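You operate a simulated robot arm through the tools that you are given. There is no shell and no other tool.

The job below is to be done with a simulated robot arm. You get a single attempt, and the scene is never put back.

Task
Scrub the oily mark off the ledge and dry the wet patch.
Fine: wet the yellow sponge on the dish of water for the oil, use the grey cloth for the wet patch, put both back where they lay. Leave the yellow cloth. What is to be rubbed or washed off counts as gone when no trace of it is left.

Only the result counts: the job must be done as asked and must still hold three seconds after the hand-in. Knocking over, shifting, dropping, spilling or breaking anything else fails it. Flat cloth is picked up by pressing the open fingertips on it (5 to 10 N) and closing them slowly along it; thin cloth reads only 2 to 8 mm in the jaws.

Robot
A 5-joint arm with a two-finger parallel gripper, fixed in place. Base frame: the origin is at the foot of the arm, x ahead of it, y to its left, z up. Readings come in mm, degrees, newtons and seconds.
It reaches about 1134 mm from its shoulder. Its first joint turns from -149.0 to 149.0 degrees. Payload 1.57 kg.
Tool frame: the origin (TCP) lies between the finger pads and is the grasp point; the fingertips stand 30 mm ahead of it; z points along the fingers, y is the line along which they close. The gripper opens to 110 mm. The fingers are 24 mm wide and 12 mm thick; the gripper's body (48 by 112 mm) begins 78 mm behind the TCP.
Orientation is told as [roll, pitch, yaw] about the base's x, y, z axes, in that order, counted from this pose: with the fingers straight down and closing along the base's y, the tool's x points along the base's -x, its y along +y and its z along -z.

Tools
- The arm moves only by the tool send_rows. Its argument "increments" is a list of rows, each a list of 2 entries, a list of its own where there are three numbers: the shift along the base's x, y, z in mm, then the turn, a rotation vector about the base's x, y, z in degrees. In form: [[[x, y, z], [ax, ay, az]], ...]. A call has 1 to 20 rows; each row shifts and turns the commanded pose from where the row before left it. "gripper" is the finger opening in mm, from 0 to 110, set as the call begins (left out, the last holds). Rows are played at 5 a second. More than 50 mm and 8.6 degrees between two rows, or a gripper value outside its range, and nothing of the call is played. Where a pose cannot be reached the arm comes as near as it can. A force on the tool above 50 N (or 10 N above the force at the start of the call, whichever is more), or a blocked arm, ends the call early, and 0.2 s more pass. Each finger travels about 153 mm/s and halts on what it meets, pressing with about 27 N; the grip force reading is that of the motor and also rises with nothing between the fingers. The clock runs only during rows and for 0.2 s after the last one: add rows that do not move to give the fingers time. The reply holds the time, the measured pose of the TCP, the force on the tool along the base axes, the opening and the grip force, in the units named above and with some noise, with the torque about the TCP (base axes, N m) and any sound that the robot's microphone picked up.
- Cameras (640 x 400 px; columns grow to the right, rows downward): "scene" is fixed at [406.5, 505.7, 1551.4]; the picture's right is [0.95, -0.30, 0.00], its down [-0.30, -0.95, -0.09] and it looks along [0.03, 0.08, -1.00] (base axes); focal length 301 px, centre (320, 200). "wrist" rides on the gripper at [70, 16, -141] in the tool frame; the picture's right is [-0.23, 0.97, 0.00], its down [-0.86, -0.20, -0.48] and it looks along [-0.47, -0.11, 0.88] (tool axes); focal length 222 px, centre (320, 200). There is no depth. A picture from a camera that has moved, and an enlarged one, comes with that camera's place and axes in the base frame and with its lens. The place of the scene camera against the robot may be out by one fixed shift of up to 18 mm in any direction.
- get_image(camera): a new picture of that camera. No time passes.
- slide_trunk(by): slides the trunk up (or, below 0, down) by that many mm; the arm rides with it, the base frame stays. It gives what a move gives, with no picture.
- close_up(camera, box): a new picture of the part [left, top, right, bottom] of that camera's present view, enlarged. No time passes.
- close_job(): hands the job in; it is judged then, once.

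Places have to be worked out from the pictures, the camera data and where the tool is seen. Open the gripper and draw the arm clear of the work before you hand the job in, unless the task says otherwise.

The tools are called by a JSON object that holds its "fn" and its "kwargs". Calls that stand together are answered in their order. send_rows: Moves the arm, as the interface text tells. Its arguments: {"type":"object","properties":{"increments":{"type":"array"},"gripper":{"type":"number"}},"required":["increments"]} The other tools are called the same way: slide_trunk (by) slides the trunk up or down; get_image (camera) takes a picture; close_up (camera, box) takes an enlarged picture of a part of a camera's view; close_job () hands the job in.

At the start:

```text
time: 0.0
eef_pos: [278.3, 519.7, 1169.9]
tool_rot: [0.0, 0.0, -0.1]
contact_force: [-0.1, 0.7, 0.5]
torque: [-0.02, -0.02, -0.01]
grip_width: 109.9
gripper_force: 0.0
trunk travel left (down, up): [-903.0, 67.0]
```

scene: 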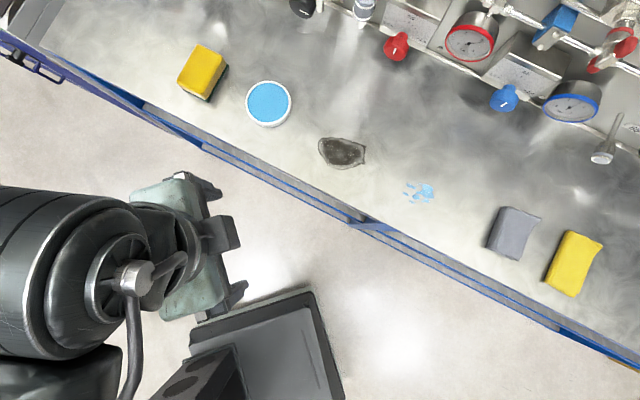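
wrist: 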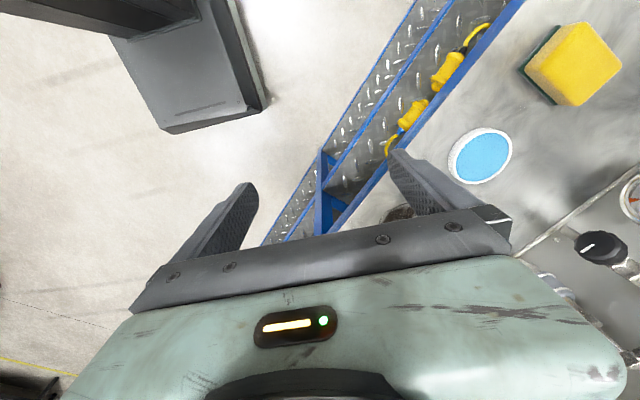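

I'll begin with enlarged views of the ledge to see each item clearly before moving anything.

{"fn": "close_up", "kwargs": {"camera": "scene", "box": [160, 30, 400, 180]}}

{"fn": "close_up", "kwargs": {"camera": "scene", "box": [380, 150, 620, 300]}}

{"fn": "close_up", "kwargs": {"camera": "wrist", "box": [360, 0, 640, 230]}}

```text
2.67 times, centred on (280, 105) of scene
camera zoom: at [406.5, 505.7, 1551.4], right [0.95, -0.3, 0.0], down [-0.3, -0.95, -0.09], along [0.03, 0.08, -1.0], focal length 803 px, centre (427, 453)
```

zoom: 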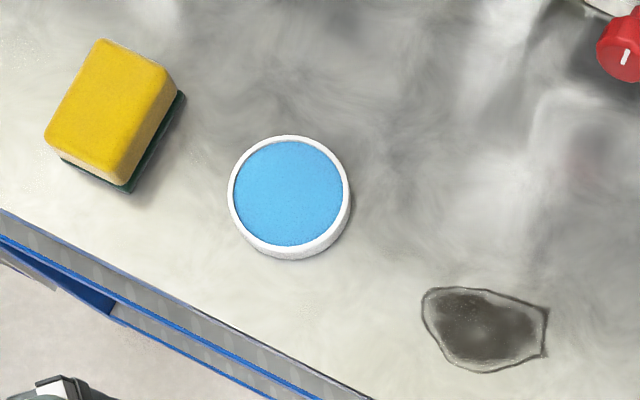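

```text
2.67 times, centred on (500, 225) of scene
camera zoom: at [406.5, 505.7, 1551.4], right [0.95, -0.3, 0.0], down [-0.3, -0.95, -0.09], along [0.03, 0.08, -1.0], focal length 803 px, centre (-160, 133)
```

zoom: 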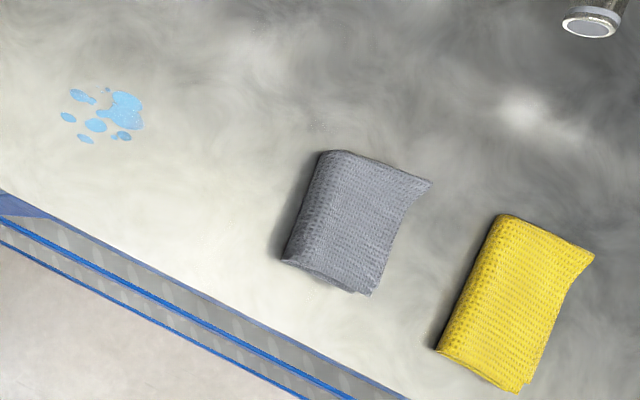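

```text
1.74 times, centred on (500, 115) of wrist
camera zoom: at [208.8, 536.6, 1311.5], right [0.23, 0.97, 0.0], down [0.86, -0.2, 0.48], along [0.47, -0.11, -0.88], focal length 386 px, centre (7, 348)
```

zoom: 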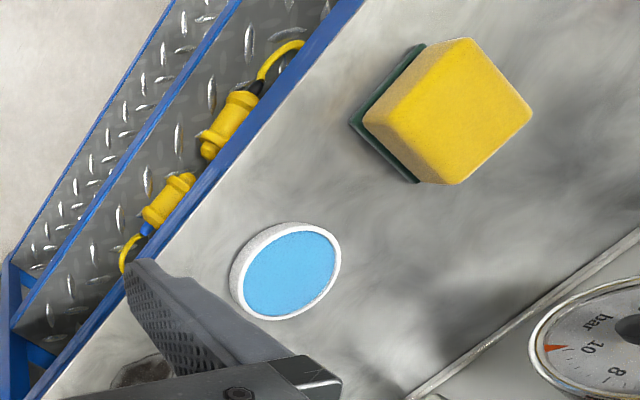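

The dish sits near (384, 774) with its rim around z≈950, from triangulating both cameras. The ledge runs along [0.7,-0.7], so I turn the tool 45° about z and move to see the sponge and dish better with the wrist camera.

{"fn": "send_rows", "kwargs": {"increments": [[[0, 30, 0], [0, 0, 7.5]], [[0, 30, 0], [0, 0, 7.5]], [[0, 30, 0], [0, 0, 7.5]], [[0, 30, 0], [0, 0, 7.5]], [[0, 20, 0], [0, 0, 7.5]], [[0, 10, 0], [0, 0, 7.5]], [[0, 0, 0], [0, 0, 0]]]}}

{"fn": "get_image", "kwargs": {"camera": "wrist"}}

{"fn": "get_image", "kwargs": {"camera": "scene"}}

```text
time: 1.6
eef_pos: [277.7, 669.8, 1169.8]
tool_rot: [0.0, 0.1, 45.1]
contact_force: [-0.3, -0.7, 0.1]
torque: [0.0, 0.01, 0.0]
grip_width: 110.2
gripper_force: 0.0
trunk travel left (down, up): [-903.0, 67.0]
```

```text
taken
camera wrist: at [217.2, 632.4, 1311.5], right [-0.53, 0.85, 0.0], down [0.74, 0.47, 0.48], along [0.41, 0.25, -0.88], focal length 222 px, centre (320, 200)
```

wrist: 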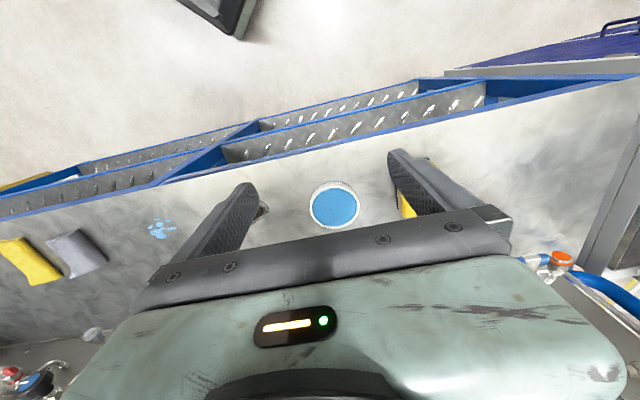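

```text
taken
```

scene: 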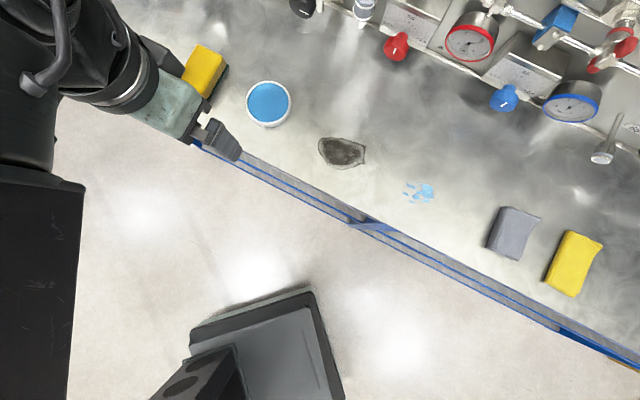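

Both wrist views put the dish near (380, 770) and the sponge near (272, 862). I move over the sponge at the same height to line up using the wrist camera.

{"fn": "send_rows", "kwargs": {"increments": [[[0, 40, 0], [0, 0, 0]], [[0, 40, 0], [0, 0, 0]], [[0, 40, 0], [0, 0, 0]], [[0, 40, 0], [0, 0, 0]], [[0, 30, 0], [0, 0, 0]], [[0, 0, 0], [0, 0, 0]]]}}

{"fn": "get_image", "kwargs": {"camera": "wrist"}}

{"fn": "get_image", "kwargs": {"camera": "scene"}}

```text
time: 3.0
eef_pos: [277.8, 860.9, 1170.2]
tool_rot: [0.0, 0.0, 45.1]
contact_force: [-0.4, -1.1, 0.4]
torque: [-0.02, 0.0, 0.0]
grip_width: 109.8
gripper_force: 0.0
trunk travel left (down, up): [-903.0, 67.0]
```

```text
taken
camera wrist: at [217.3, 824.1, 1311.5], right [-0.53, 0.85, 0.0], down [0.75, 0.46, 0.48], along [0.41, 0.25, -0.88], focal length 222 px, centre (320, 200)
```

wrist: 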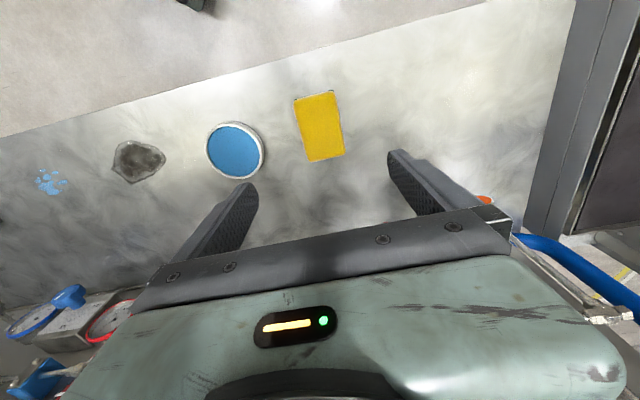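

```text
taken
```

scene: 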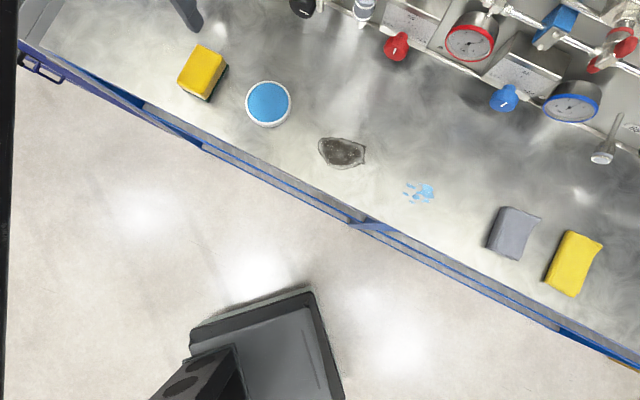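

The sponge shows directly below the fingers. I'll take enlarged wrist and scene views to measure its edges precisely.

{"fn": "close_up", "kwargs": {"camera": "wrist", "box": [190, 70, 390, 195]}}

{"fn": "close_up", "kwargs": {"camera": "scene", "box": [160, 30, 300, 140]}}

```text
3.20 times, centred on (290, 132) of wrist
camera zoom: at [217.3, 824.1, 1311.5], right [-0.53, 0.85, 0.0], down [0.75, 0.46, 0.48], along [0.41, 0.25, -0.88], focal length 711 px, centre (416, 416)
```

zoom: 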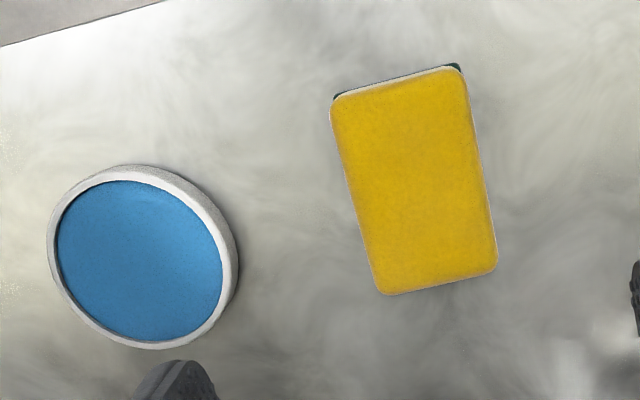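

```text
3.64 times, centred on (230, 85) of scene
camera zoom: at [406.5, 505.7, 1551.4], right [0.95, -0.3, 0.0], down [-0.3, -0.95, -0.09], along [0.03, 0.08, -1.0], focal length 1096 px, centre (647, 618)
```

zoom: 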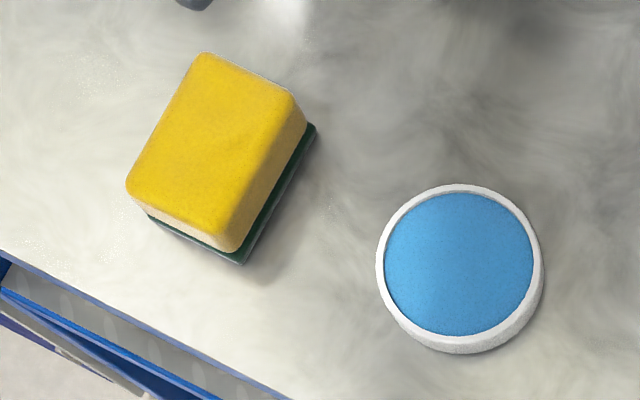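

From three wrist views: sponge top centre ≈ (270, 857, 981), about 88×57 mm, long side radial; dish ≈ (373, 761), rim ≈ 967; the scene camera reads about (+10,+7) too far. I lower over the sponge with open fingers.

{"fn": "send_rows", "kwargs": {"increments": [[[-7.6, -3.7, -30], [0, 0, 0]], [[0, 0, -35], [0, 0, 0]], [[0, 0, -35], [0, 0, 0]], [[0, 0, -30], [0, 0, 0]], [[0, 0, -25], [0, 0, 0]], [[0, 0, 0], [0, 0, 0]]]}}

{"fn": "get_image", "kwargs": {"camera": "wrist"}}

{"fn": "get_image", "kwargs": {"camera": "scene"}}

```text
time: 4.4
eef_pos: [270.8, 856.8, 1169.2]
tool_rot: [0.0, 0.1, 45.0]
contact_force: [-0.2, -0.2, 0.3]
torque: [0.01, 0.01, -0.02]
grip_width: 110.0
gripper_force: 0.1
out of reach, approached as far as the arm can: row 1, 2, 3, 4, 5
trunk travel left (down, up): [-903.0, 67.0]
```

```text
taken
camera wrist: at [210.2, 819.2, 1311.5], right [-0.53, 0.85, 0.0], down [0.75, 0.46, 0.48], along [0.41, 0.25, -0.88], focal length 222 px, centre (320, 200)
```

wrist: 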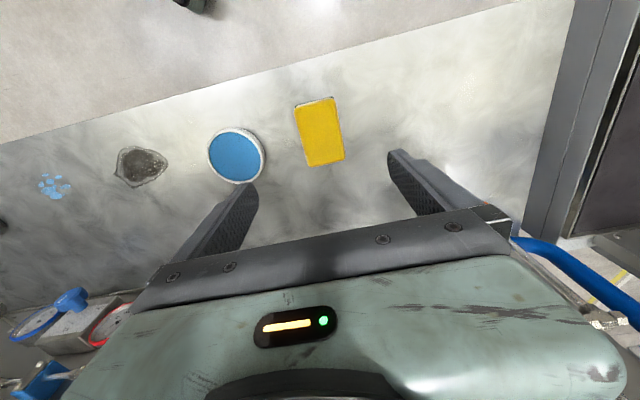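

```text
taken
```

scene: 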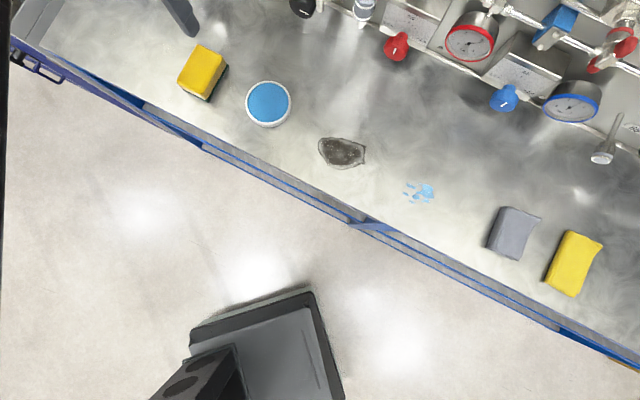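

The arm cannot lower here with the trunk this high, so I slide the trunk down 100 mm (fingertips would end at about 1040, still above everything here).

{"fn": "slide_trunk", "kwargs": {"by": -100}}

{"fn": "get_image", "kwargs": {"camera": "scene"}}

```text
time: 5.7
eef_pos: [270.1, 856.1, 1070.4]
tool_rot: [0.0, 0.0, 45.0]
contact_force: [0.1, 0.3, -0.3]
torque: [0.01, -0.05, 0.01]
grip_width: 109.9
gripper_force: 0.0
trunk travel left (down, up): [-803.0, 167.0]
```

```text
taken
```

scene: 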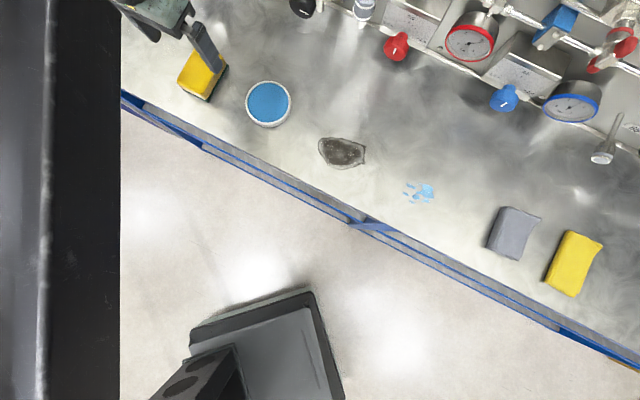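

I raise the hand 200 mm relative to the trunk and then slide the trunk down 200 mm more, which gives room to work at ledge height.

{"fn": "send_rows", "kwargs": {"increments": [[[0, 0, 40], [0, 0, 0]], [[0, 0, 40], [0, 0, 0]], [[0, 0, 40], [0, 0, 0]], [[0, 0, 40], [0, 0, 0]], [[0, 0, 40], [0, 0, 0]], [[0, 0, 0], [0, 0, 0]]]}}

```text
time: 7.1
eef_pos: [271.3, 855.7, 1070.1]
tool_rot: [0.0, 0.2, 45.1]
contact_force: [0.5, 0.1, -0.5]
torque: [0.02, 0.01, 0.01]
grip_width: 110.0
gripper_force: 0.1
out of reach, approached as far as the arm can: row 1, 2, 3, 4, 5
trunk travel left (down, up): [-803.0, 167.0]
```

Neither up nor down works here, which suggests the arm is at its reach edge in this spot. I test with small moves: back toward the base 40 mm, then down a little.

{"fn": "send_rows", "kwargs": {"increments": [[[-6, -19, 0], [0, 0, 0]], [[-6, -19, 0], [0, 0, 0]], [[0, 0, 0], [0, 0, 0]]]}}

```text
time: 7.9
eef_pos: [259.2, 817.5, 1070.0]
tool_rot: [0.0, 0.0, 45.0]
contact_force: [-1.4, 0.2, 0.2]
torque: [0.02, -0.02, 0.02]
grip_width: 110.1
gripper_force: 0.1
trunk travel left (down, up): [-803.0, 167.0]
```

That worked and the command follows the measured pose. Now I test raising from here.

{"fn": "send_rows", "kwargs": {"increments": [[[0, 0, 20], [0, 0, 0]], [[0, 0, 20], [0, 0, 0]], [[0, 0, 40], [0, 0, 0]], [[0, 0, 40], [0, 0, 0]], [[0, 0, 0], [0, 0, 0]]]}}

```text
time: 9.1
eef_pos: [258.2, 816.9, 1070.1]
tool_rot: [0.0, 0.1, 45.0]
contact_force: [0.5, 0.2, -0.2]
torque: [-0.05, 0.02, 0.03]
grip_width: 110.1
gripper_force: 0.0
out of reach, approached as far as the arm can: row 1, 2, 3, 4
trunk travel left (down, up): [-803.0, 167.0]
```

Raising fails; I test lowering by a small step.

{"fn": "send_rows", "kwargs": {"increments": [[[0, 0, -10], [0, 0, 0]], [[0, 0, -10], [0, 0, 0]], [[0, 0, 0], [0, 0, 0]]]}}

{"fn": "get_image", "kwargs": {"camera": "scene"}}

```text
time: 9.9
eef_pos: [258.5, 816.5, 1070.1]
tool_rot: [-0.1, 0.0, 45.0]
contact_force: [0.2, -0.3, -0.1]
torque: [-0.01, 0.01, -0.01]
grip_width: 110.0
gripper_force: 0.1
out of reach, approached as far as the arm can: row 1, 2
trunk travel left (down, up): [-803.0, 167.0]
```

```text
taken
```

scene: 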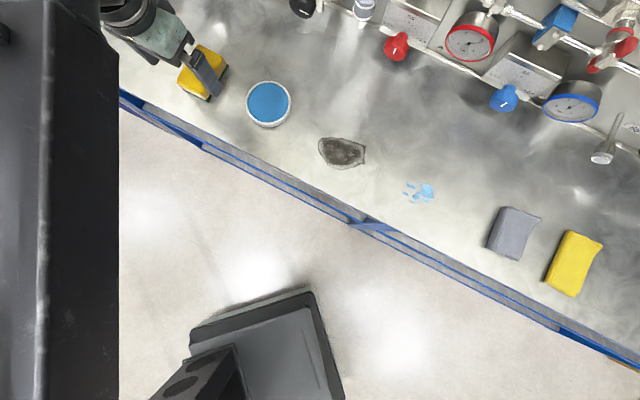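

So this arm moves only horizontally by rows, and height comes from the trunk slide. I return over the sponge at (270, 857) and slide the trunk down 60 mm.

{"fn": "send_rows", "kwargs": {"increments": [[[6, 20, 0], [0, 0, 0]], [[5.7, 20.7, 0], [0, 0, 0]], [[0, 0, 0], [0, 0, 0]]]}}

{"fn": "slide_trunk", "kwargs": {"by": -50}}

{"fn": "get_image", "kwargs": {"camera": "wrist"}}

{"fn": "get_image", "kwargs": {"camera": "scene"}}

```text
time: 10.7
eef_pos: [269.2, 857.6, 1069.9]
tool_rot: [0.0, 0.0, 44.9]
contact_force: [-0.6, 0.0, -0.8]
torque: [0.01, 0.01, 0.03]
grip_width: 109.9
gripper_force: 0.0
trunk travel left (down, up): [-803.0, 167.0]
```

```text
time: 11.7
eef_pos: [269.6, 857.8, 1020.6]
tool_rot: [0.0, -0.1, 45.1]
contact_force: [0.7, 0.0, 0.9]
torque: [0.01, 0.03, 0.02]
grip_width: 110.2
gripper_force: 0.0
trunk travel left (down, up): [-753.0, 217.0]
```

```text
taken
camera wrist: at [209.2, 819.4, 1161.5], right [-0.53, 0.85, 0.0], down [0.75, 0.46, 0.48], along [0.41, 0.25, -0.88], focal length 222 px, centre (320, 200)
```

wrist: 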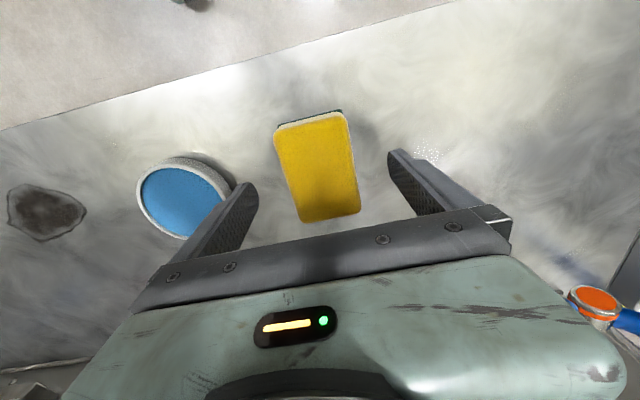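

```text
taken
```

scene: 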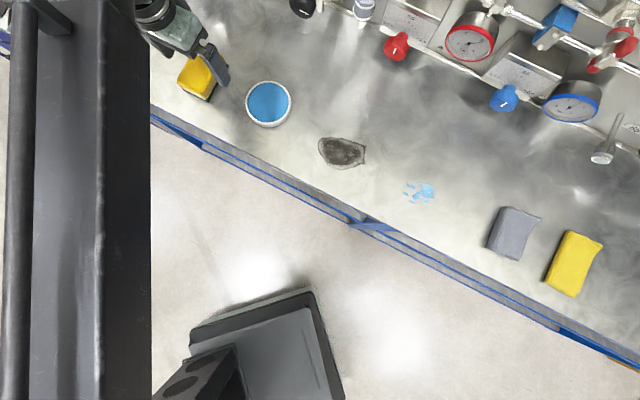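

The sponge is centred between the fingers (1 mm lateral, 3 mm radial), top about z 985–993. I lower 28 mm more, to fingertips ≈ 963.

{"fn": "slide_trunk", "kwargs": {"by": -28}}

{"fn": "close_up", "kwargs": {"camera": "wrist", "box": [130, 80, 450, 280]}}

{"fn": "close_up", "kwargs": {"camera": "scene", "box": [140, 10, 300, 110]}}

```text
time: 12.4
eef_pos: [269.1, 857.1, 993.1]
tool_rot: [0.0, 0.1, 45.1]
contact_force: [0.6, 0.0, 0.6]
torque: [0.0, -0.01, 0.0]
grip_width: 110.1
gripper_force: 0.0
trunk travel left (down, up): [-725.0, 245.0]
```

```text
2.00 times, centred on (290, 180) of wrist
camera zoom: at [209.2, 819.4, 1133.5], right [-0.53, 0.85, 0.0], down [0.75, 0.46, 0.48], along [0.41, 0.25, -0.88], focal length 444 px, centre (380, 240)
```

zoom: 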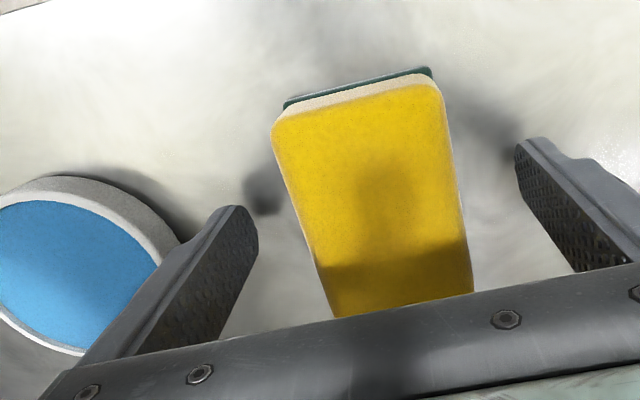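

```text
4.00 times, centred on (220, 60) of scene
camera zoom: at [406.5, 505.7, 1551.4], right [0.95, -0.3, 0.0], down [-0.3, -0.95, -0.09], along [0.03, 0.08, -1.0], focal length 1205 px, centre (720, 760)
```

zoom: 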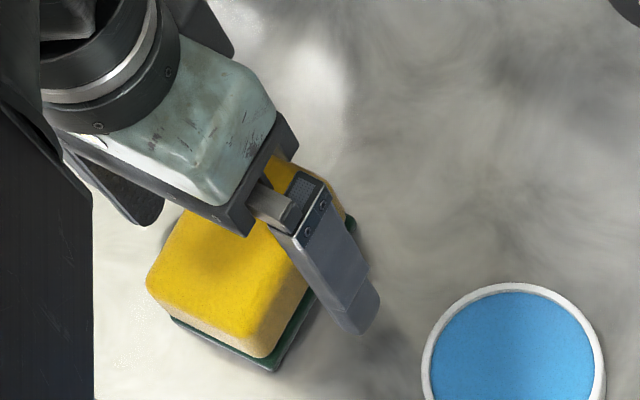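

No contact yet; I step down in small slides to feel for the ledge with the fingertips.

{"fn": "slide_trunk", "kwargs": {"by": -6}}

{"fn": "slide_trunk", "kwargs": {"by": -3}}

```text
time: 12.9
eef_pos: [269.9, 857.4, 986.9]
tool_rot: [0.0, -0.1, 44.9]
contact_force: [0.7, -0.3, 0.5]
torque: [0.01, 0.05, 0.03]
grip_width: 109.8
gripper_force: 0.0
trunk travel left (down, up): [-719.0, 251.0]
```

```text
time: 13.4
eef_pos: [270.8, 856.2, 982.4]
tool_rot: [0.0, -0.1, 45.0]
contact_force: [0.8, -0.1, 0.8]
torque: [0.0, -0.01, 0.0]
grip_width: 110.0
gripper_force: 0.0
trunk travel left (down, up): [-716.0, 254.0]
```

Still free at fingertip ≈ 954; two more small steps.

{"fn": "slide_trunk", "kwargs": {"by": -3}}

{"fn": "close_up", "kwargs": {"camera": "wrist", "box": [130, 80, 450, 280]}}

```text
time: 14.0
eef_pos: [269.9, 856.9, 980.9]
tool_rot: [0.0, 0.0, 44.9]
contact_force: [0.0, 0.8, -0.1]
torque: [0.03, -0.01, 0.02]
grip_width: 110.1
gripper_force: 0.0
trunk travel left (down, up): [-713.0, 257.0]
```

```text
2.00 times, centred on (290, 180) of wrist
camera zoom: at [209.2, 819.5, 1121.4], right [-0.53, 0.85, 0.0], down [0.75, 0.46, 0.48], along [0.41, 0.25, -0.88], focal length 444 px, centre (380, 240)
```

zoom: 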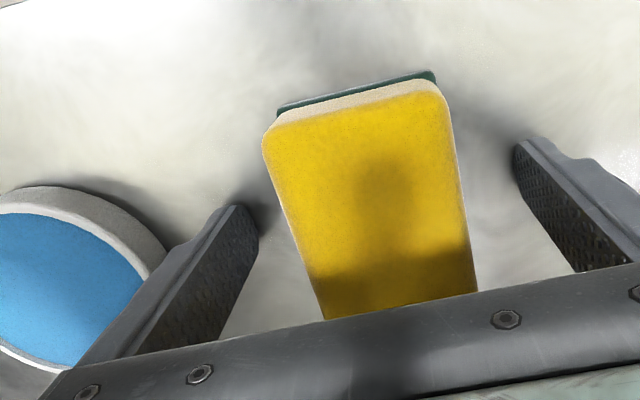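

The fingertip shadows are nearly touching the tips, so contact is close. I continue in 2 mm steps.

{"fn": "slide_trunk", "kwargs": {"by": -2}}

{"fn": "slide_trunk", "kwargs": {"by": -2}}

```text
time: 14.5
eef_pos: [270.7, 856.6, 980.5]
tool_rot: [-0.1, -0.3, 45.0]
contact_force: [4.3, 12.7, 30.0]
torque: [-0.84, -0.89, 0.4]
grip_width: 109.0
gripper_force: 0.0
trunk travel left (down, up): [-711.0, 259.0]
```

```text
time: 14.9
eef_pos: [270.9, 855.8, 980.7]
tool_rot: [0.0, -0.3, 45.1]
contact_force: [-0.4, 1.5, 30.8]
torque: [-0.61, -0.11, 0.02]
grip_width: 108.2
gripper_force: 0.0
trunk travel left (down, up): [-711.0, 259.0]
stopped: the force on the tool passed its limit at 66 N (the readings are from after the stop); the commanded pose is now the measured one
```

Ledge contact: fingertips touch at TCP z ≈ 980.5, so the ledge is at z ≈ 950.5. I raise 11 mm and close on the sponge.

{"fn": "slide_trunk", "kwargs": {"by": 11}}

{"fn": "send_rows", "kwargs": {"increments": [[[0, 0, 0], [0, 0, 0]], [[0, 0, 0], [0, 0, 0]], [[0, 0, 0], [0, 0, 0]], [[0, 0, 0], [0, 0, 0]]], "gripper": 50}}

{"fn": "get_image", "kwargs": {"camera": "wrist"}}

{"fn": "close_up", "kwargs": {"camera": "scene", "box": [140, 10, 300, 110]}}

```text
time: 15.5
eef_pos: [271.9, 857.9, 988.6]
tool_rot: [-0.1, -0.4, 45.1]
contact_force: [-0.4, -0.3, 0.3]
torque: [0.01, 0.03, -0.02]
grip_width: 109.8
gripper_force: 0.0
trunk travel left (down, up): [-722.0, 248.0]
```

```text
time: 16.5
eef_pos: [270.6, 857.9, 988.7]
tool_rot: [0.1, -0.3, 45.2]
contact_force: [0.5, 0.6, -0.3]
torque: [0.02, -0.01, 0.01]
grip_width: 58.9
gripper_force: 27.3
trunk travel left (down, up): [-722.0, 248.0]
```

```text
taken
camera wrist: at [210.0, 820.2, 1129.5], right [-0.53, 0.85, 0.0], down [0.74, 0.46, 0.48], along [0.41, 0.26, -0.88], focal length 222 px, centre (320, 200)
```

wrist: 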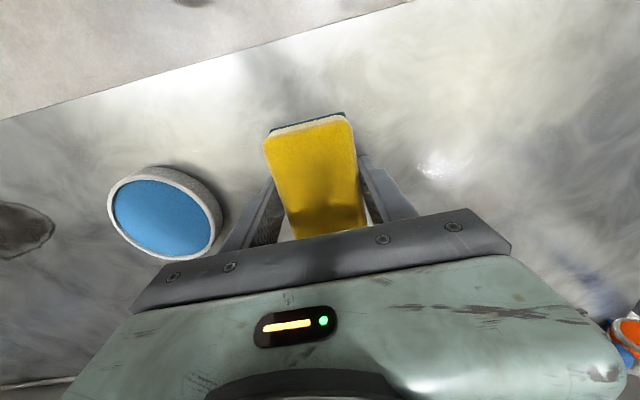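

```text
4.00 times, centred on (220, 60) of scene
camera zoom: at [406.5, 505.7, 1551.4], right [0.95, -0.3, 0.0], down [-0.3, -0.95, -0.09], along [0.03, 0.08, -1.0], focal length 1205 px, centre (720, 760)
```

zoom: 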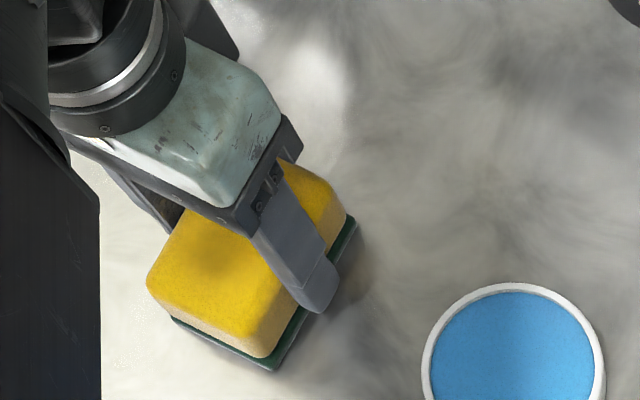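

Gripped at 58.9 mm with 27 N; the home pose for the sponge is TCP (270.6, 857.9, 988.7), yaw 45.1. I lift 45 mm.

{"fn": "slide_trunk", "kwargs": {"by": 45}}

{"fn": "get_image", "kwargs": {"camera": "wrist"}}

{"fn": "close_up", "kwargs": {"camera": "scene", "box": [140, 10, 300, 110]}}

```text
time: 17.4
eef_pos: [270.3, 858.0, 1032.2]
tool_rot: [0.1, -0.3, 45.1]
contact_force: [0.3, 0.1, -0.7]
torque: [0.02, 0.0, -0.05]
grip_width: 59.1
gripper_force: 27.3
trunk travel left (down, up): [-767.0, 203.0]
```

```text
taken
camera wrist: at [210.0, 820.4, 1174.4], right [-0.53, 0.85, 0.0], down [0.74, 0.46, 0.48], along [0.41, 0.26, -0.88], focal length 222 px, centre (320, 200)
```

wrist: 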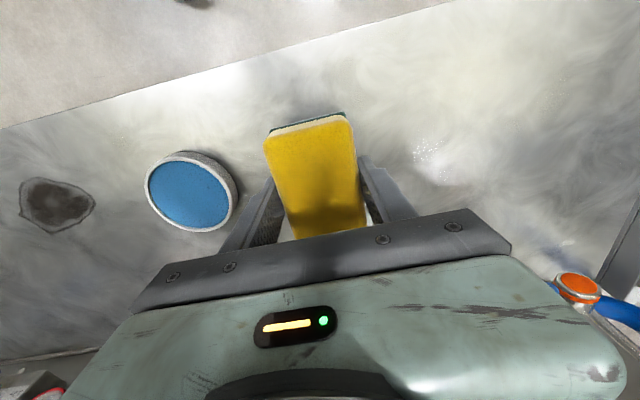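

```text
4.00 times, centred on (220, 60) of scene
camera zoom: at [406.5, 505.7, 1551.4], right [0.95, -0.3, 0.0], down [-0.3, -0.95, -0.09], along [0.03, 0.08, -1.0], focal length 1205 px, centre (720, 760)
```

zoom: 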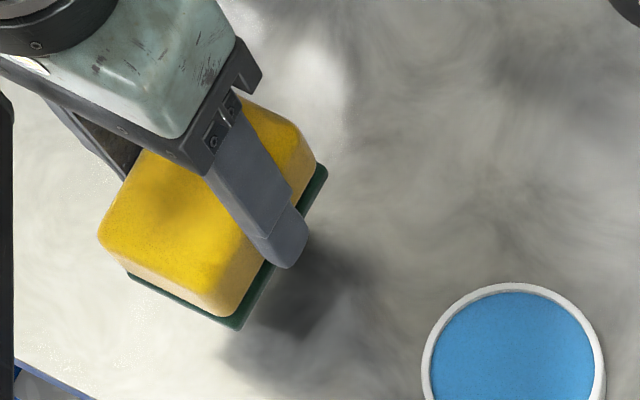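

The sponge is held firmly and level. I carry it over the dish at about (374, 761), with its underside still ~27 mm above the rim.

{"fn": "send_rows", "kwargs": {"increments": [[[26.7, -24, 0], [0, 0, 0]], [[26.7, -24, 0], [0, 0, 0]], [[26.7, -24, 0], [0, 0, 0]], [[26.6, -23.5, 0], [0, 0, 0]], [[0, 0, 0], [0, 0, 0]]]}}

{"fn": "get_image", "kwargs": {"camera": "wrist"}}

{"fn": "close_up", "kwargs": {"camera": "scene", "box": [180, 40, 340, 140]}}

```text
time: 18.6
eef_pos: [375.3, 761.5, 1033.0]
tool_rot: [0.1, -0.3, 45.1]
contact_force: [0.0, 0.5, -0.3]
torque: [0.0, 0.02, 0.01]
grip_width: 59.1
gripper_force: 27.3
trunk travel left (down, up): [-767.0, 203.0]
```

```text
taken
camera wrist: at [315.2, 724.0, 1174.6], right [-0.53, 0.85, 0.0], down [0.74, 0.46, 0.48], along [0.41, 0.26, -0.88], focal length 222 px, centre (320, 200)
```

wrist: 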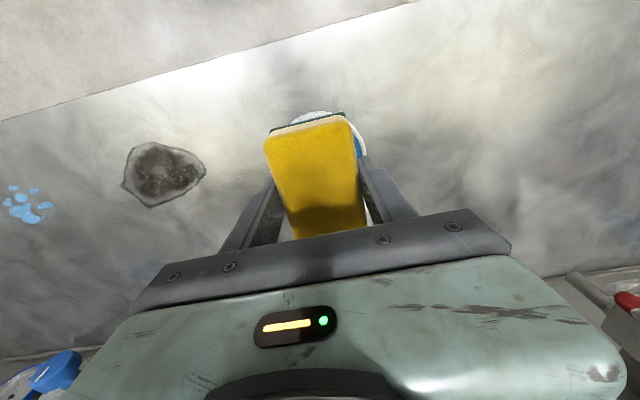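

```text
4.00 times, centred on (260, 90) of scene
camera zoom: at [406.5, 505.7, 1551.4], right [0.95, -0.3, 0.0], down [-0.3, -0.95, -0.09], along [0.03, 0.08, -1.0], focal length 1205 px, centre (560, 640)
```

zoom: 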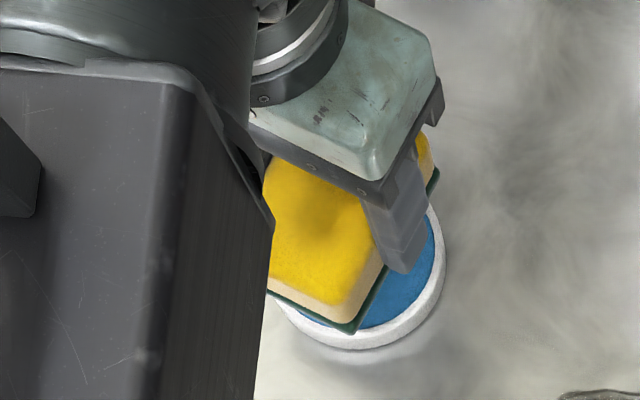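

The sponge is centred over the dish. I lower it to just above the water, then step down gently until I feel light contact.

{"fn": "slide_trunk", "kwargs": {"by": -22}}

{"fn": "slide_trunk", "kwargs": {"by": -2}}

{"fn": "slide_trunk", "kwargs": {"by": -2}}

```text
time: 19.2
eef_pos: [375.1, 762.1, 1011.8]
tool_rot: [0.0, -0.4, 45.2]
contact_force: [0.2, 0.6, 0.8]
torque: [0.03, 0.03, -0.01]
grip_width: 59.2
gripper_force: 27.2
trunk travel left (down, up): [-745.0, 225.0]
```

```text
time: 19.8
eef_pos: [376.5, 762.2, 1010.4]
tool_rot: [0.0, -0.3, 45.1]
contact_force: [-0.7, 0.7, -0.6]
torque: [0.0, 0.01, 0.01]
grip_width: 58.8
gripper_force: 26.8
trunk travel left (down, up): [-743.0, 227.0]
```

```text
time: 20.3
eef_pos: [376.2, 761.7, 1008.0]
tool_rot: [0.0, -0.3, 45.2]
contact_force: [-0.3, -0.9, 0.1]
torque: [0.01, 0.02, 0.01]
grip_width: 58.8
gripper_force: 27.4
trunk travel left (down, up): [-741.0, 229.0]
```

No contact yet with the underside around z ≈ 969; I continue in 2 mm steps.

{"fn": "slide_trunk", "kwargs": {"by": -2}}

{"fn": "close_up", "kwargs": {"camera": "scene", "box": [180, 40, 340, 140]}}

```text
time: 20.8
eef_pos: [376.8, 762.4, 1005.3]
tool_rot: [0.0, -0.3, 45.1]
contact_force: [1.3, 1.6, 6.0]
torque: [0.02, 0.01, 0.05]
grip_width: 59.0
gripper_force: 27.2
trunk travel left (down, up): [-739.0, 231.0]
```

```text
4.00 times, centred on (260, 90) of scene
camera zoom: at [406.5, 505.7, 1551.4], right [0.95, -0.3, 0.0], down [-0.3, -0.95, -0.09], along [0.03, 0.08, -1.0], focal length 1205 px, centre (560, 640)
```

zoom: 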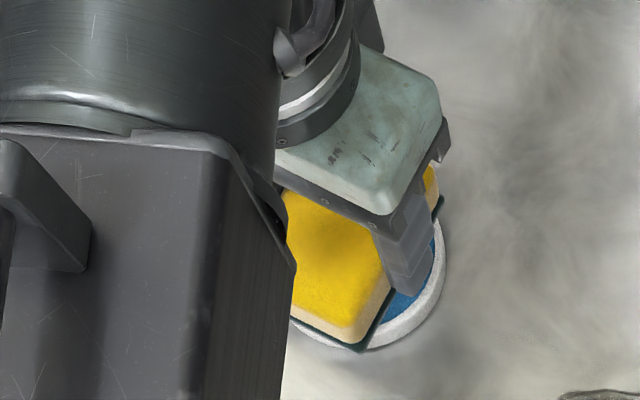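

Light contact at 6 N. I press 1 mm more and hold about a second to soak it.

{"fn": "slide_trunk", "kwargs": {"by": -1}}

{"fn": "send_rows", "kwargs": {"increments": [[[0, 0, 0], [0, 0, 0]], [[0, 0, 0], [0, 0, 0]], [[0, 0, 0], [0, 0, 0]], [[0, 0, 0], [0, 0, 0]], [[0, 0, 0], [0, 0, 0]]]}}

{"fn": "slide_trunk", "kwargs": {"by": 28}}

{"fn": "get_image", "kwargs": {"camera": "wrist"}}

{"fn": "close_up", "kwargs": {"camera": "scene", "box": [180, 40, 340, 140]}}

```text
time: 21.3
eef_pos: [376.3, 761.4, 1005.0]
tool_rot: [-0.1, -0.3, 45.1]
contact_force: [3.5, 6.3, 19.7]
torque: [0.09, -0.04, -0.02]
grip_width: 59.2
gripper_force: 26.6
trunk travel left (down, up): [-738.0, 232.0]
```

```text
time: 22.5
eef_pos: [375.2, 760.0, 1005.7]
tool_rot: [0.0, -0.3, 45.1]
contact_force: [0.8, 2.3, 18.3]
torque: [0.06, 0.02, 0.0]
grip_width: 59.2
gripper_force: 27.2
trunk travel left (down, up): [-738.0, 232.0]
```

```text
time: 23.2
eef_pos: [376.8, 762.3, 1031.7]
tool_rot: [0.0, -0.3, 45.1]
contact_force: [0.2, 0.5, 0.3]
torque: [0.01, 0.01, 0.01]
grip_width: 59.0
gripper_force: 26.9
trunk travel left (down, up): [-766.0, 204.0]
```

```text
taken
camera wrist: at [314.9, 724.3, 1173.5], right [-0.53, 0.85, 0.0], down [0.74, 0.46, 0.48], along [0.41, 0.26, -0.88], focal length 222 px, centre (320, 200)
```

wrist: 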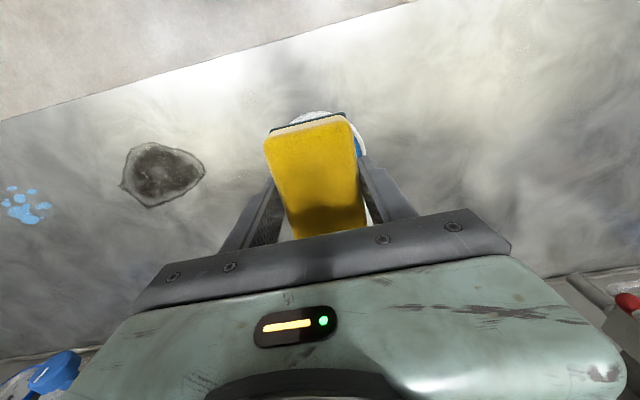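

```text
4.00 times, centred on (260, 90) of scene
camera zoom: at [406.5, 505.7, 1551.4], right [0.95, -0.3, 0.0], down [-0.3, -0.95, -0.09], along [0.03, 0.08, -1.0], focal length 1205 px, centre (560, 640)
```

zoom: 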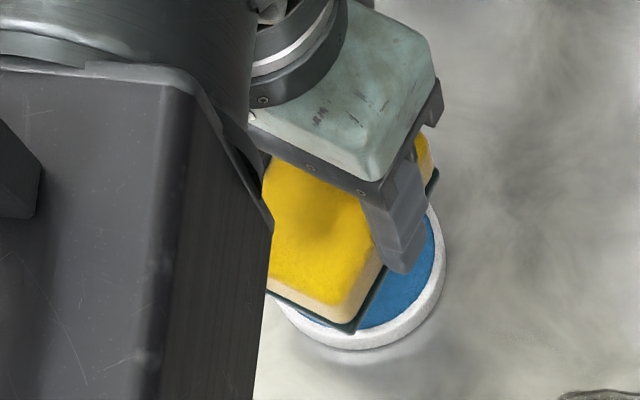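

Wetted; the dish has not moved. From this view the oil mark spans about 97×69 mm centred at (483, 625); I carry the sponge above it.

{"fn": "send_rows", "kwargs": {"increments": [[[27, -33.8, 0], [0, 0, 0]], [[27, -33.8, 0], [0, 0, 0]], [[27, -33.8, 0], [0, 0, 0]], [[27.2, -33.9, 0], [0, 0, 0]], [[0, 0, 0], [0, 0, 0]]]}}

{"fn": "get_image", "kwargs": {"camera": "wrist"}}

{"fn": "close_up", "kwargs": {"camera": "scene", "box": [200, 50, 440, 200]}}

```text
time: 24.4
eef_pos: [485.2, 625.5, 1032.2]
tool_rot: [0.0, -0.2, 45.1]
contact_force: [0.6, 0.5, 0.0]
torque: [0.0, 0.01, -0.01]
grip_width: 59.3
gripper_force: 27.0
trunk travel left (down, up): [-766.0, 204.0]
```

```text
taken
camera wrist: at [423.7, 588.6, 1173.6], right [-0.53, 0.85, 0.0], down [0.74, 0.46, 0.48], along [0.41, 0.26, -0.88], focal length 222 px, centre (320, 200)
```

wrist: 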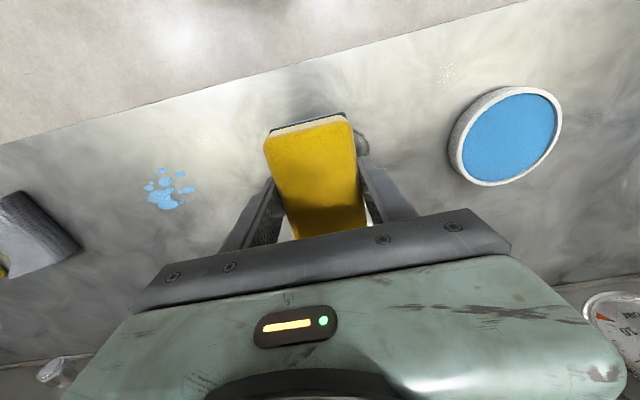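

```text
2.67 times, centred on (320, 125) of scene
camera zoom: at [406.5, 505.7, 1551.4], right [0.95, -0.3, 0.0], down [-0.3, -0.95, -0.09], along [0.03, 0.08, -1.0], focal length 803 px, centre (320, 400)
```

zoom: 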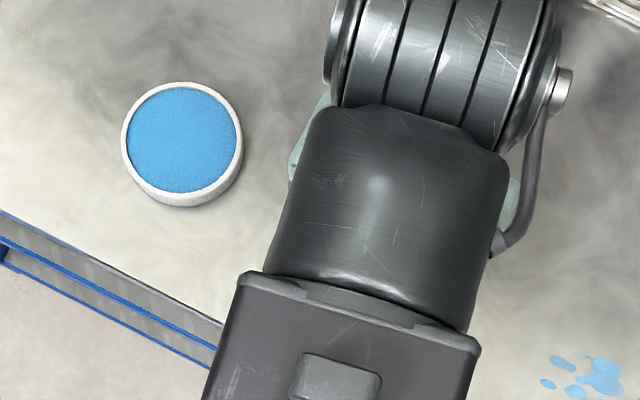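

Positioned over the mark (its right edge shows 50 mm off the centre, as expected). I lower until the sponge touches.

{"fn": "slide_trunk", "kwargs": {"by": -41}}

{"fn": "slide_trunk", "kwargs": {"by": -2}}

{"fn": "slide_trunk", "kwargs": {"by": -1}}

```text
time: 25.3
eef_pos: [484.1, 626.2, 991.9]
tool_rot: [0.0, -0.3, 45.1]
contact_force: [-1.0, 0.4, 0.4]
torque: [0.01, 0.02, -0.01]
grip_width: 59.3
gripper_force: 27.4
trunk travel left (down, up): [-725.0, 245.0]
```

```text
time: 25.8
eef_pos: [484.9, 626.8, 989.3]
tool_rot: [0.0, -0.3, 45.1]
contact_force: [0.1, 0.9, -0.7]
torque: [0.02, -0.04, 0.04]
grip_width: 58.8
gripper_force: 26.5
trunk travel left (down, up): [-723.0, 247.0]
```

```text
time: 26.3
eef_pos: [484.1, 627.6, 988.8]
tool_rot: [0.0, -0.2, 45.1]
contact_force: [-0.7, -0.2, -1.1]
torque: [0.0, 0.02, 0.01]
grip_width: 59.3
gripper_force: 27.1
trunk travel left (down, up): [-722.0, 248.0]
```

Not yet touching; one more millimetre at a time.

{"fn": "slide_trunk", "kwargs": {"by": -1}}

{"fn": "slide_trunk", "kwargs": {"by": -0.5}}

```text
time: 26.8
eef_pos: [484.7, 626.9, 989.0]
tool_rot: [0.0, -0.4, 45.1]
contact_force: [3.3, 2.2, 11.6]
torque: [-0.03, 0.07, -0.01]
grip_width: 59.1
gripper_force: 27.2
trunk travel left (down, up): [-721.0, 249.0]
```

```text
time: 27.3
eef_pos: [483.1, 627.2, 989.6]
tool_rot: [0.0, -0.4, 45.1]
contact_force: [4.5, 5.3, 21.3]
torque: [-0.03, 0.06, 0.01]
grip_width: 59.1
gripper_force: 27.3
trunk travel left (down, up): [-720.0, 250.0]
```

Firm contact at about 21 N. I scrub sideways ±45 mm along the ledge direction.

{"fn": "send_rows", "kwargs": {"increments": [[[-10.6, 10.6, 0], [0, 0, 0]], [[-10.6, 10.6, 0], [0, 0, 0]], [[-10.6, 10.6, 0], [0, 0, 0]], [[10.6, -10.6, 0], [0, 0, 0]], [[10.6, -10.6, 0], [0, 0, 0]], [[10.6, -10.6, 0], [0, 0, 0]], [[10.6, -10.6, 0], [0, 0, 0]], [[10.6, -10.6, 0], [0, 0, 0]], [[10.6, -10.6, 0], [0, 0, 0]], [[-10.6, 10.6, 0], [0, 0, 0]], [[-10.6, 10.6, 0], [0, 0, 0]], [[-10.6, 10.6, 0], [0, 0, 0]], [[-10.6, 10.6, 0], [0, 0, 0]], [[-10.6, 10.6, 0], [0, 0, 0]], [[-10.6, 10.6, 0], [0, 0, 0]], [[10.6, -10.6, 0], [0, 0, 0]], [[10.6, -10.6, 0], [0, 0, 0]], [[10.6, -10.6, 0], [0, 0, 0]], [[0, 0, 0], [0, 0, 0]]]}}

{"fn": "get_image", "kwargs": {"camera": "wrist"}}

```text
time: 31.3
eef_pos: [482.4, 627.3, 987.3]
tool_rot: [0.1, -0.3, 45.1]
contact_force: [-4.0, 3.0, 11.4]
torque: [0.15, 0.13, 0.01]
grip_width: 59.1
gripper_force: 26.9
trunk travel left (down, up): [-720.0, 250.0]
```

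```text
taken
camera wrist: at [422.1, 589.3, 1128.7], right [-0.53, 0.85, 0.0], down [0.74, 0.46, 0.48], along [0.41, 0.26, -0.88], focal length 222 px, centre (320, 200)
```

wrist: 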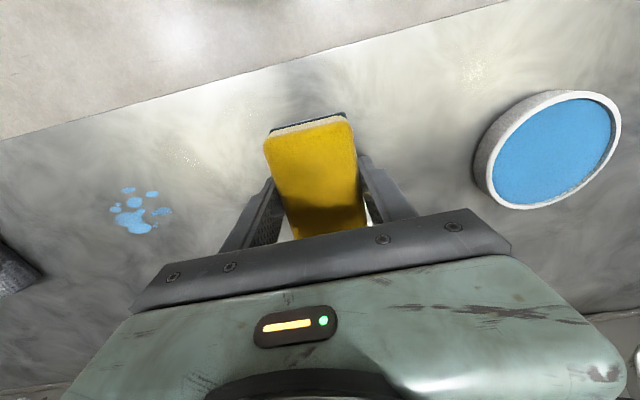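

The mark's edge no longer shows beside the sponge. I repeat the strokes shifted 12 mm outward and then 12 mm inward to cover the whole area.

{"fn": "send_rows", "kwargs": {"increments": [[[8.5, 8.5, 0], [0, 0, 0]], [[-10.6, 10.6, 0], [0, 0, 0]], [[-10.6, 10.6, 0], [0, 0, 0]], [[-10.6, 10.6, 0], [0, 0, 0]], [[10.6, -10.6, 0], [0, 0, 0]], [[10.6, -10.6, 0], [0, 0, 0]], [[10.6, -10.6, 0], [0, 0, 0]], [[10.6, -10.6, 0], [0, 0, 0]], [[10.6, -10.6, 0], [0, 0, 0]], [[10.6, -10.6, 0], [0, 0, 0]], [[-8.5, -8.5, 0], [0, 0, 0]], [[-8.5, -8.5, 0], [0, 0, 0]], [[-10.6, 10.6, 0], [0, 0, 0]], [[-10.6, 10.6, 0], [0, 0, 0]], [[-10.6, 10.6, 0], [0, 0, 0]], [[-10.6, 10.6, 0], [0, 0, 0]], [[-10.6, 10.6, 0], [0, 0, 0]], [[-10.6, 10.6, 0], [0, 0, 0]], [[8.5, 8.5, 0], [0, 0, 0]], [[0, 0, 0], [0, 0, 0]]]}}

{"fn": "send_rows", "kwargs": {"increments": [[[10.6, -10.6, 0], [0, 0, 0]], [[10.6, -10.6, 0], [0, 0, 0]], [[10.6, -10.6, 0], [0, 0, 0]], [[10.6, -10.6, 0], [0, 0, 0]], [[10.6, -10.6, 0], [0, 0, 0]], [[10.6, -10.6, 0], [0, 0, 0]], [[-10.6, 10.6, 0], [0, 0, 0]], [[-10.6, 10.6, 0], [0, 0, 0]], [[-10.6, 10.6, 0], [0, 0, 0]], [[-10.6, 10.6, 0], [0, 0, 0]], [[-10.6, 10.6, 0], [0, 0, 0]], [[-10.6, 10.6, 0], [0, 0, 0]], [[10.6, -10.6, 0], [0, 0, 0]], [[10.6, -10.6, 0], [0, 0, 0]], [[10.6, -10.6, 0], [0, 0, 0]], [[0, 0, 0], [0, 0, 0]]]}}

{"fn": "slide_trunk", "kwargs": {"by": 45}}

{"fn": "get_image", "kwargs": {"camera": "wrist"}}

```text
time: 35.5
eef_pos: [452.3, 658.5, 987.8]
tool_rot: [0.1, -0.3, 45.1]
contact_force: [-3.8, -0.4, 6.6]
torque: [-0.01, 0.11, -0.04]
grip_width: 59.2
gripper_force: 27.1
trunk travel left (down, up): [-720.0, 250.0]
```

```text
time: 38.9
eef_pos: [484.3, 627.1, 986.6]
tool_rot: [-0.1, -0.3, 45.1]
contact_force: [-1.0, 1.2, 7.0]
torque: [0.08, 0.06, 0.04]
grip_width: 59.1
gripper_force: 26.9
trunk travel left (down, up): [-720.0, 250.0]
```

```text
time: 39.8
eef_pos: [485.2, 626.1, 1031.8]
tool_rot: [-0.1, -0.3, 45.1]
contact_force: [0.1, -0.3, 0.1]
torque: [0.02, -0.02, 0.02]
grip_width: 59.1
gripper_force: 27.3
trunk travel left (down, up): [-765.0, 205.0]
```

```text
taken
camera wrist: at [423.8, 589.0, 1173.0], right [-0.53, 0.85, 0.0], down [0.74, 0.46, 0.48], along [0.41, 0.26, -0.88], focal length 222 px, centre (320, 200)
```

wrist: 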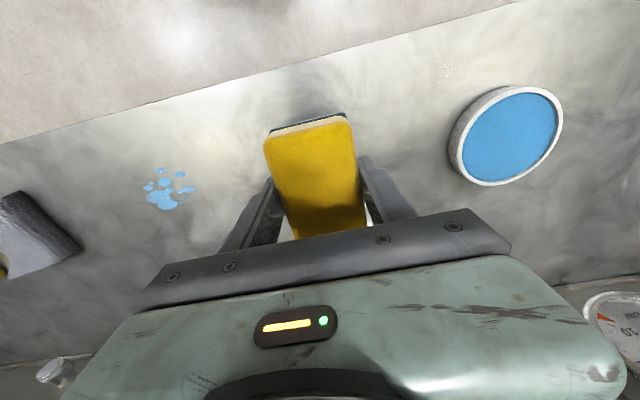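

I move back toward the dish, holding the sponge, to inspect the scrubbed spot with both cameras.

{"fn": "send_rows", "kwargs": {"increments": [[[-27, 33.8, 0], [0, 0, 0]], [[-27, 33.8, 0], [0, 0, 0]], [[-27, 33.8, 0], [0, 0, 0]], [[-27.2, 33.9, 0], [0, 0, 0]], [[0, 0, 0], [0, 0, 0]]]}}

{"fn": "close_up", "kwargs": {"camera": "wrist", "box": [60, 90, 300, 240]}}

{"fn": "close_up", "kwargs": {"camera": "scene", "box": [260, 90, 440, 210]}}

{"fn": "get_image", "kwargs": {"camera": "wrist"}}

```text
time: 41.0
eef_pos: [375.2, 763.5, 1032.9]
tool_rot: [0.0, -0.3, 45.0]
contact_force: [0.2, 0.9, 0.2]
torque: [-0.02, 0.0, 0.03]
grip_width: 59.4
gripper_force: 27.4
trunk travel left (down, up): [-765.0, 205.0]
```

```text
2.67 times, centred on (180, 165) of wrist
camera zoom: at [315.1, 725.2, 1173.0], right [-0.53, 0.85, 0.0], down [0.74, 0.46, 0.48], along [0.41, 0.26, -0.88], focal length 592 px, centre (693, 293)
```

zoom: 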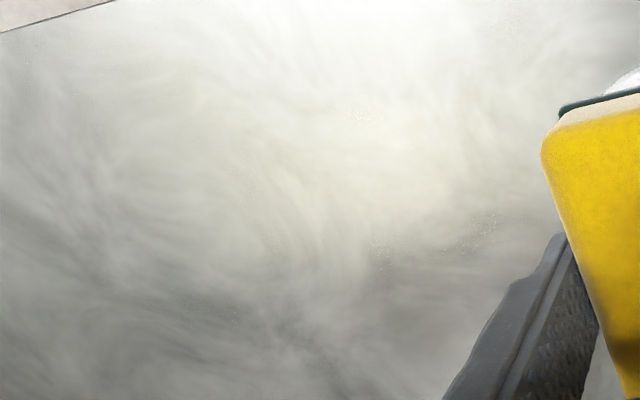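

```text
3.33 times, centred on (350, 150) of scene
camera zoom: at [406.5, 505.7, 1551.4], right [0.95, -0.3, 0.0], down [-0.3, -0.95, -0.09], along [0.03, 0.08, -1.0], focal length 1004 px, centre (220, 367)
```

zoom: 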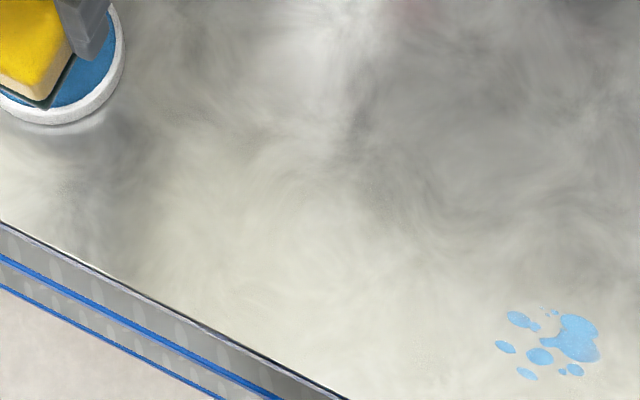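

```text
taken
camera wrist: at [315.1, 725.2, 1173.0], right [-0.53, 0.85, 0.0], down [0.74, 0.46, 0.48], along [0.41, 0.26, -0.88], focal length 222 px, centre (320, 200)
```

wrist: 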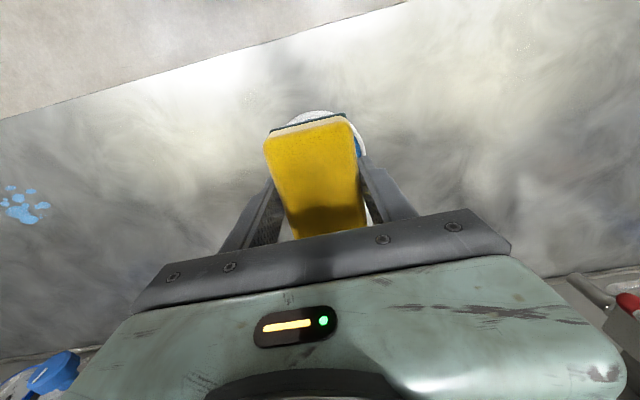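

The oil is fully gone with no trace. I carry the sponge back by the exact reverse of the move that brought it from its place.

{"fn": "send_rows", "kwargs": {"increments": [[[-26.7, 24, 0], [0, 0, 0]], [[-26.7, 24, 0], [0, 0, 0]], [[-26.7, 24, 0], [0, 0, 0]], [[-26.6, 23.5, 0], [0, 0, 0]], [[0, 0, 0], [0, 0, 0]], [[0, 0, 0], [0, 0, 0]]]}}

{"fn": "slide_trunk", "kwargs": {"by": -40}}

{"fn": "slide_trunk", "kwargs": {"by": -2}}

{"fn": "slide_trunk", "kwargs": {"by": -1}}

```text
time: 42.4
eef_pos: [271.5, 858.7, 1032.7]
tool_rot: [0.0, -0.2, 45.1]
contact_force: [-0.1, -0.2, 0.5]
torque: [-0.03, 0.02, -0.01]
grip_width: 59.1
gripper_force: 27.0
trunk travel left (down, up): [-765.0, 205.0]
```

```text
time: 43.2
eef_pos: [270.7, 858.6, 991.3]
tool_rot: [0.0, -0.2, 45.1]
contact_force: [-0.1, -0.1, -0.6]
torque: [0.03, -0.03, 0.0]
grip_width: 59.0
gripper_force: 27.0
trunk travel left (down, up): [-725.0, 245.0]
```

```text
time: 43.8
eef_pos: [271.9, 858.1, 990.3]
tool_rot: [-0.1, -0.2, 45.1]
contact_force: [1.1, 0.2, -0.6]
torque: [0.02, 0.01, -0.01]
grip_width: 59.0
gripper_force: 26.9
trunk travel left (down, up): [-723.0, 247.0]
```

```text
time: 44.3
eef_pos: [271.8, 858.5, 988.7]
tool_rot: [0.0, -0.3, 45.1]
contact_force: [0.9, 0.4, 0.1]
torque: [0.04, 0.0, 0.03]
grip_width: 58.8
gripper_force: 26.8
trunk travel left (down, up): [-722.0, 248.0]
```

Almost down; I lower one more millimetre until it rests.

{"fn": "slide_trunk", "kwargs": {"by": -1}}

{"fn": "close_up", "kwargs": {"camera": "scene", "box": [140, 10, 300, 110]}}

```text
time: 44.8
eef_pos: [271.7, 857.9, 987.9]
tool_rot: [0.0, -0.4, 45.1]
contact_force: [-0.4, 0.2, -1.3]
torque: [-0.02, -0.01, 0.0]
grip_width: 59.1
gripper_force: 27.4
trunk travel left (down, up): [-721.0, 249.0]
```

```text
4.00 times, centred on (220, 60) of scene
camera zoom: at [406.5, 505.7, 1551.4], right [0.95, -0.3, 0.0], down [-0.3, -0.95, -0.09], along [0.03, 0.08, -1.0], focal length 1205 px, centre (720, 760)
```

zoom: 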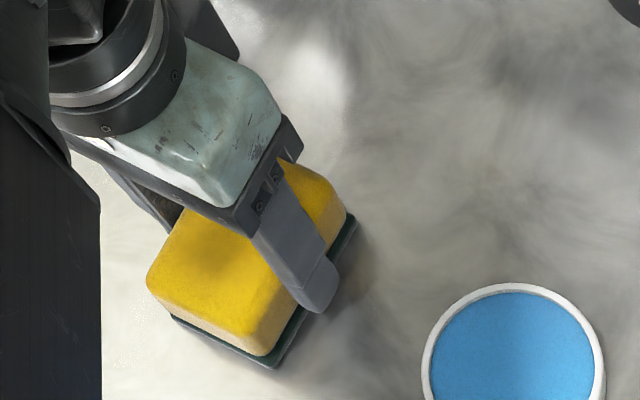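

The sponge matches its original picture position. One more half-step to touch, then release.

{"fn": "slide_trunk", "kwargs": {"by": -1}}

```text
time: 45.3
eef_pos: [271.9, 858.5, 987.8]
tool_rot: [0.0, -0.3, 45.1]
contact_force: [0.3, 2.4, 6.7]
torque: [0.06, 0.0, 0.02]
grip_width: 59.1
gripper_force: 26.8
trunk travel left (down, up): [-720.0, 250.0]
```

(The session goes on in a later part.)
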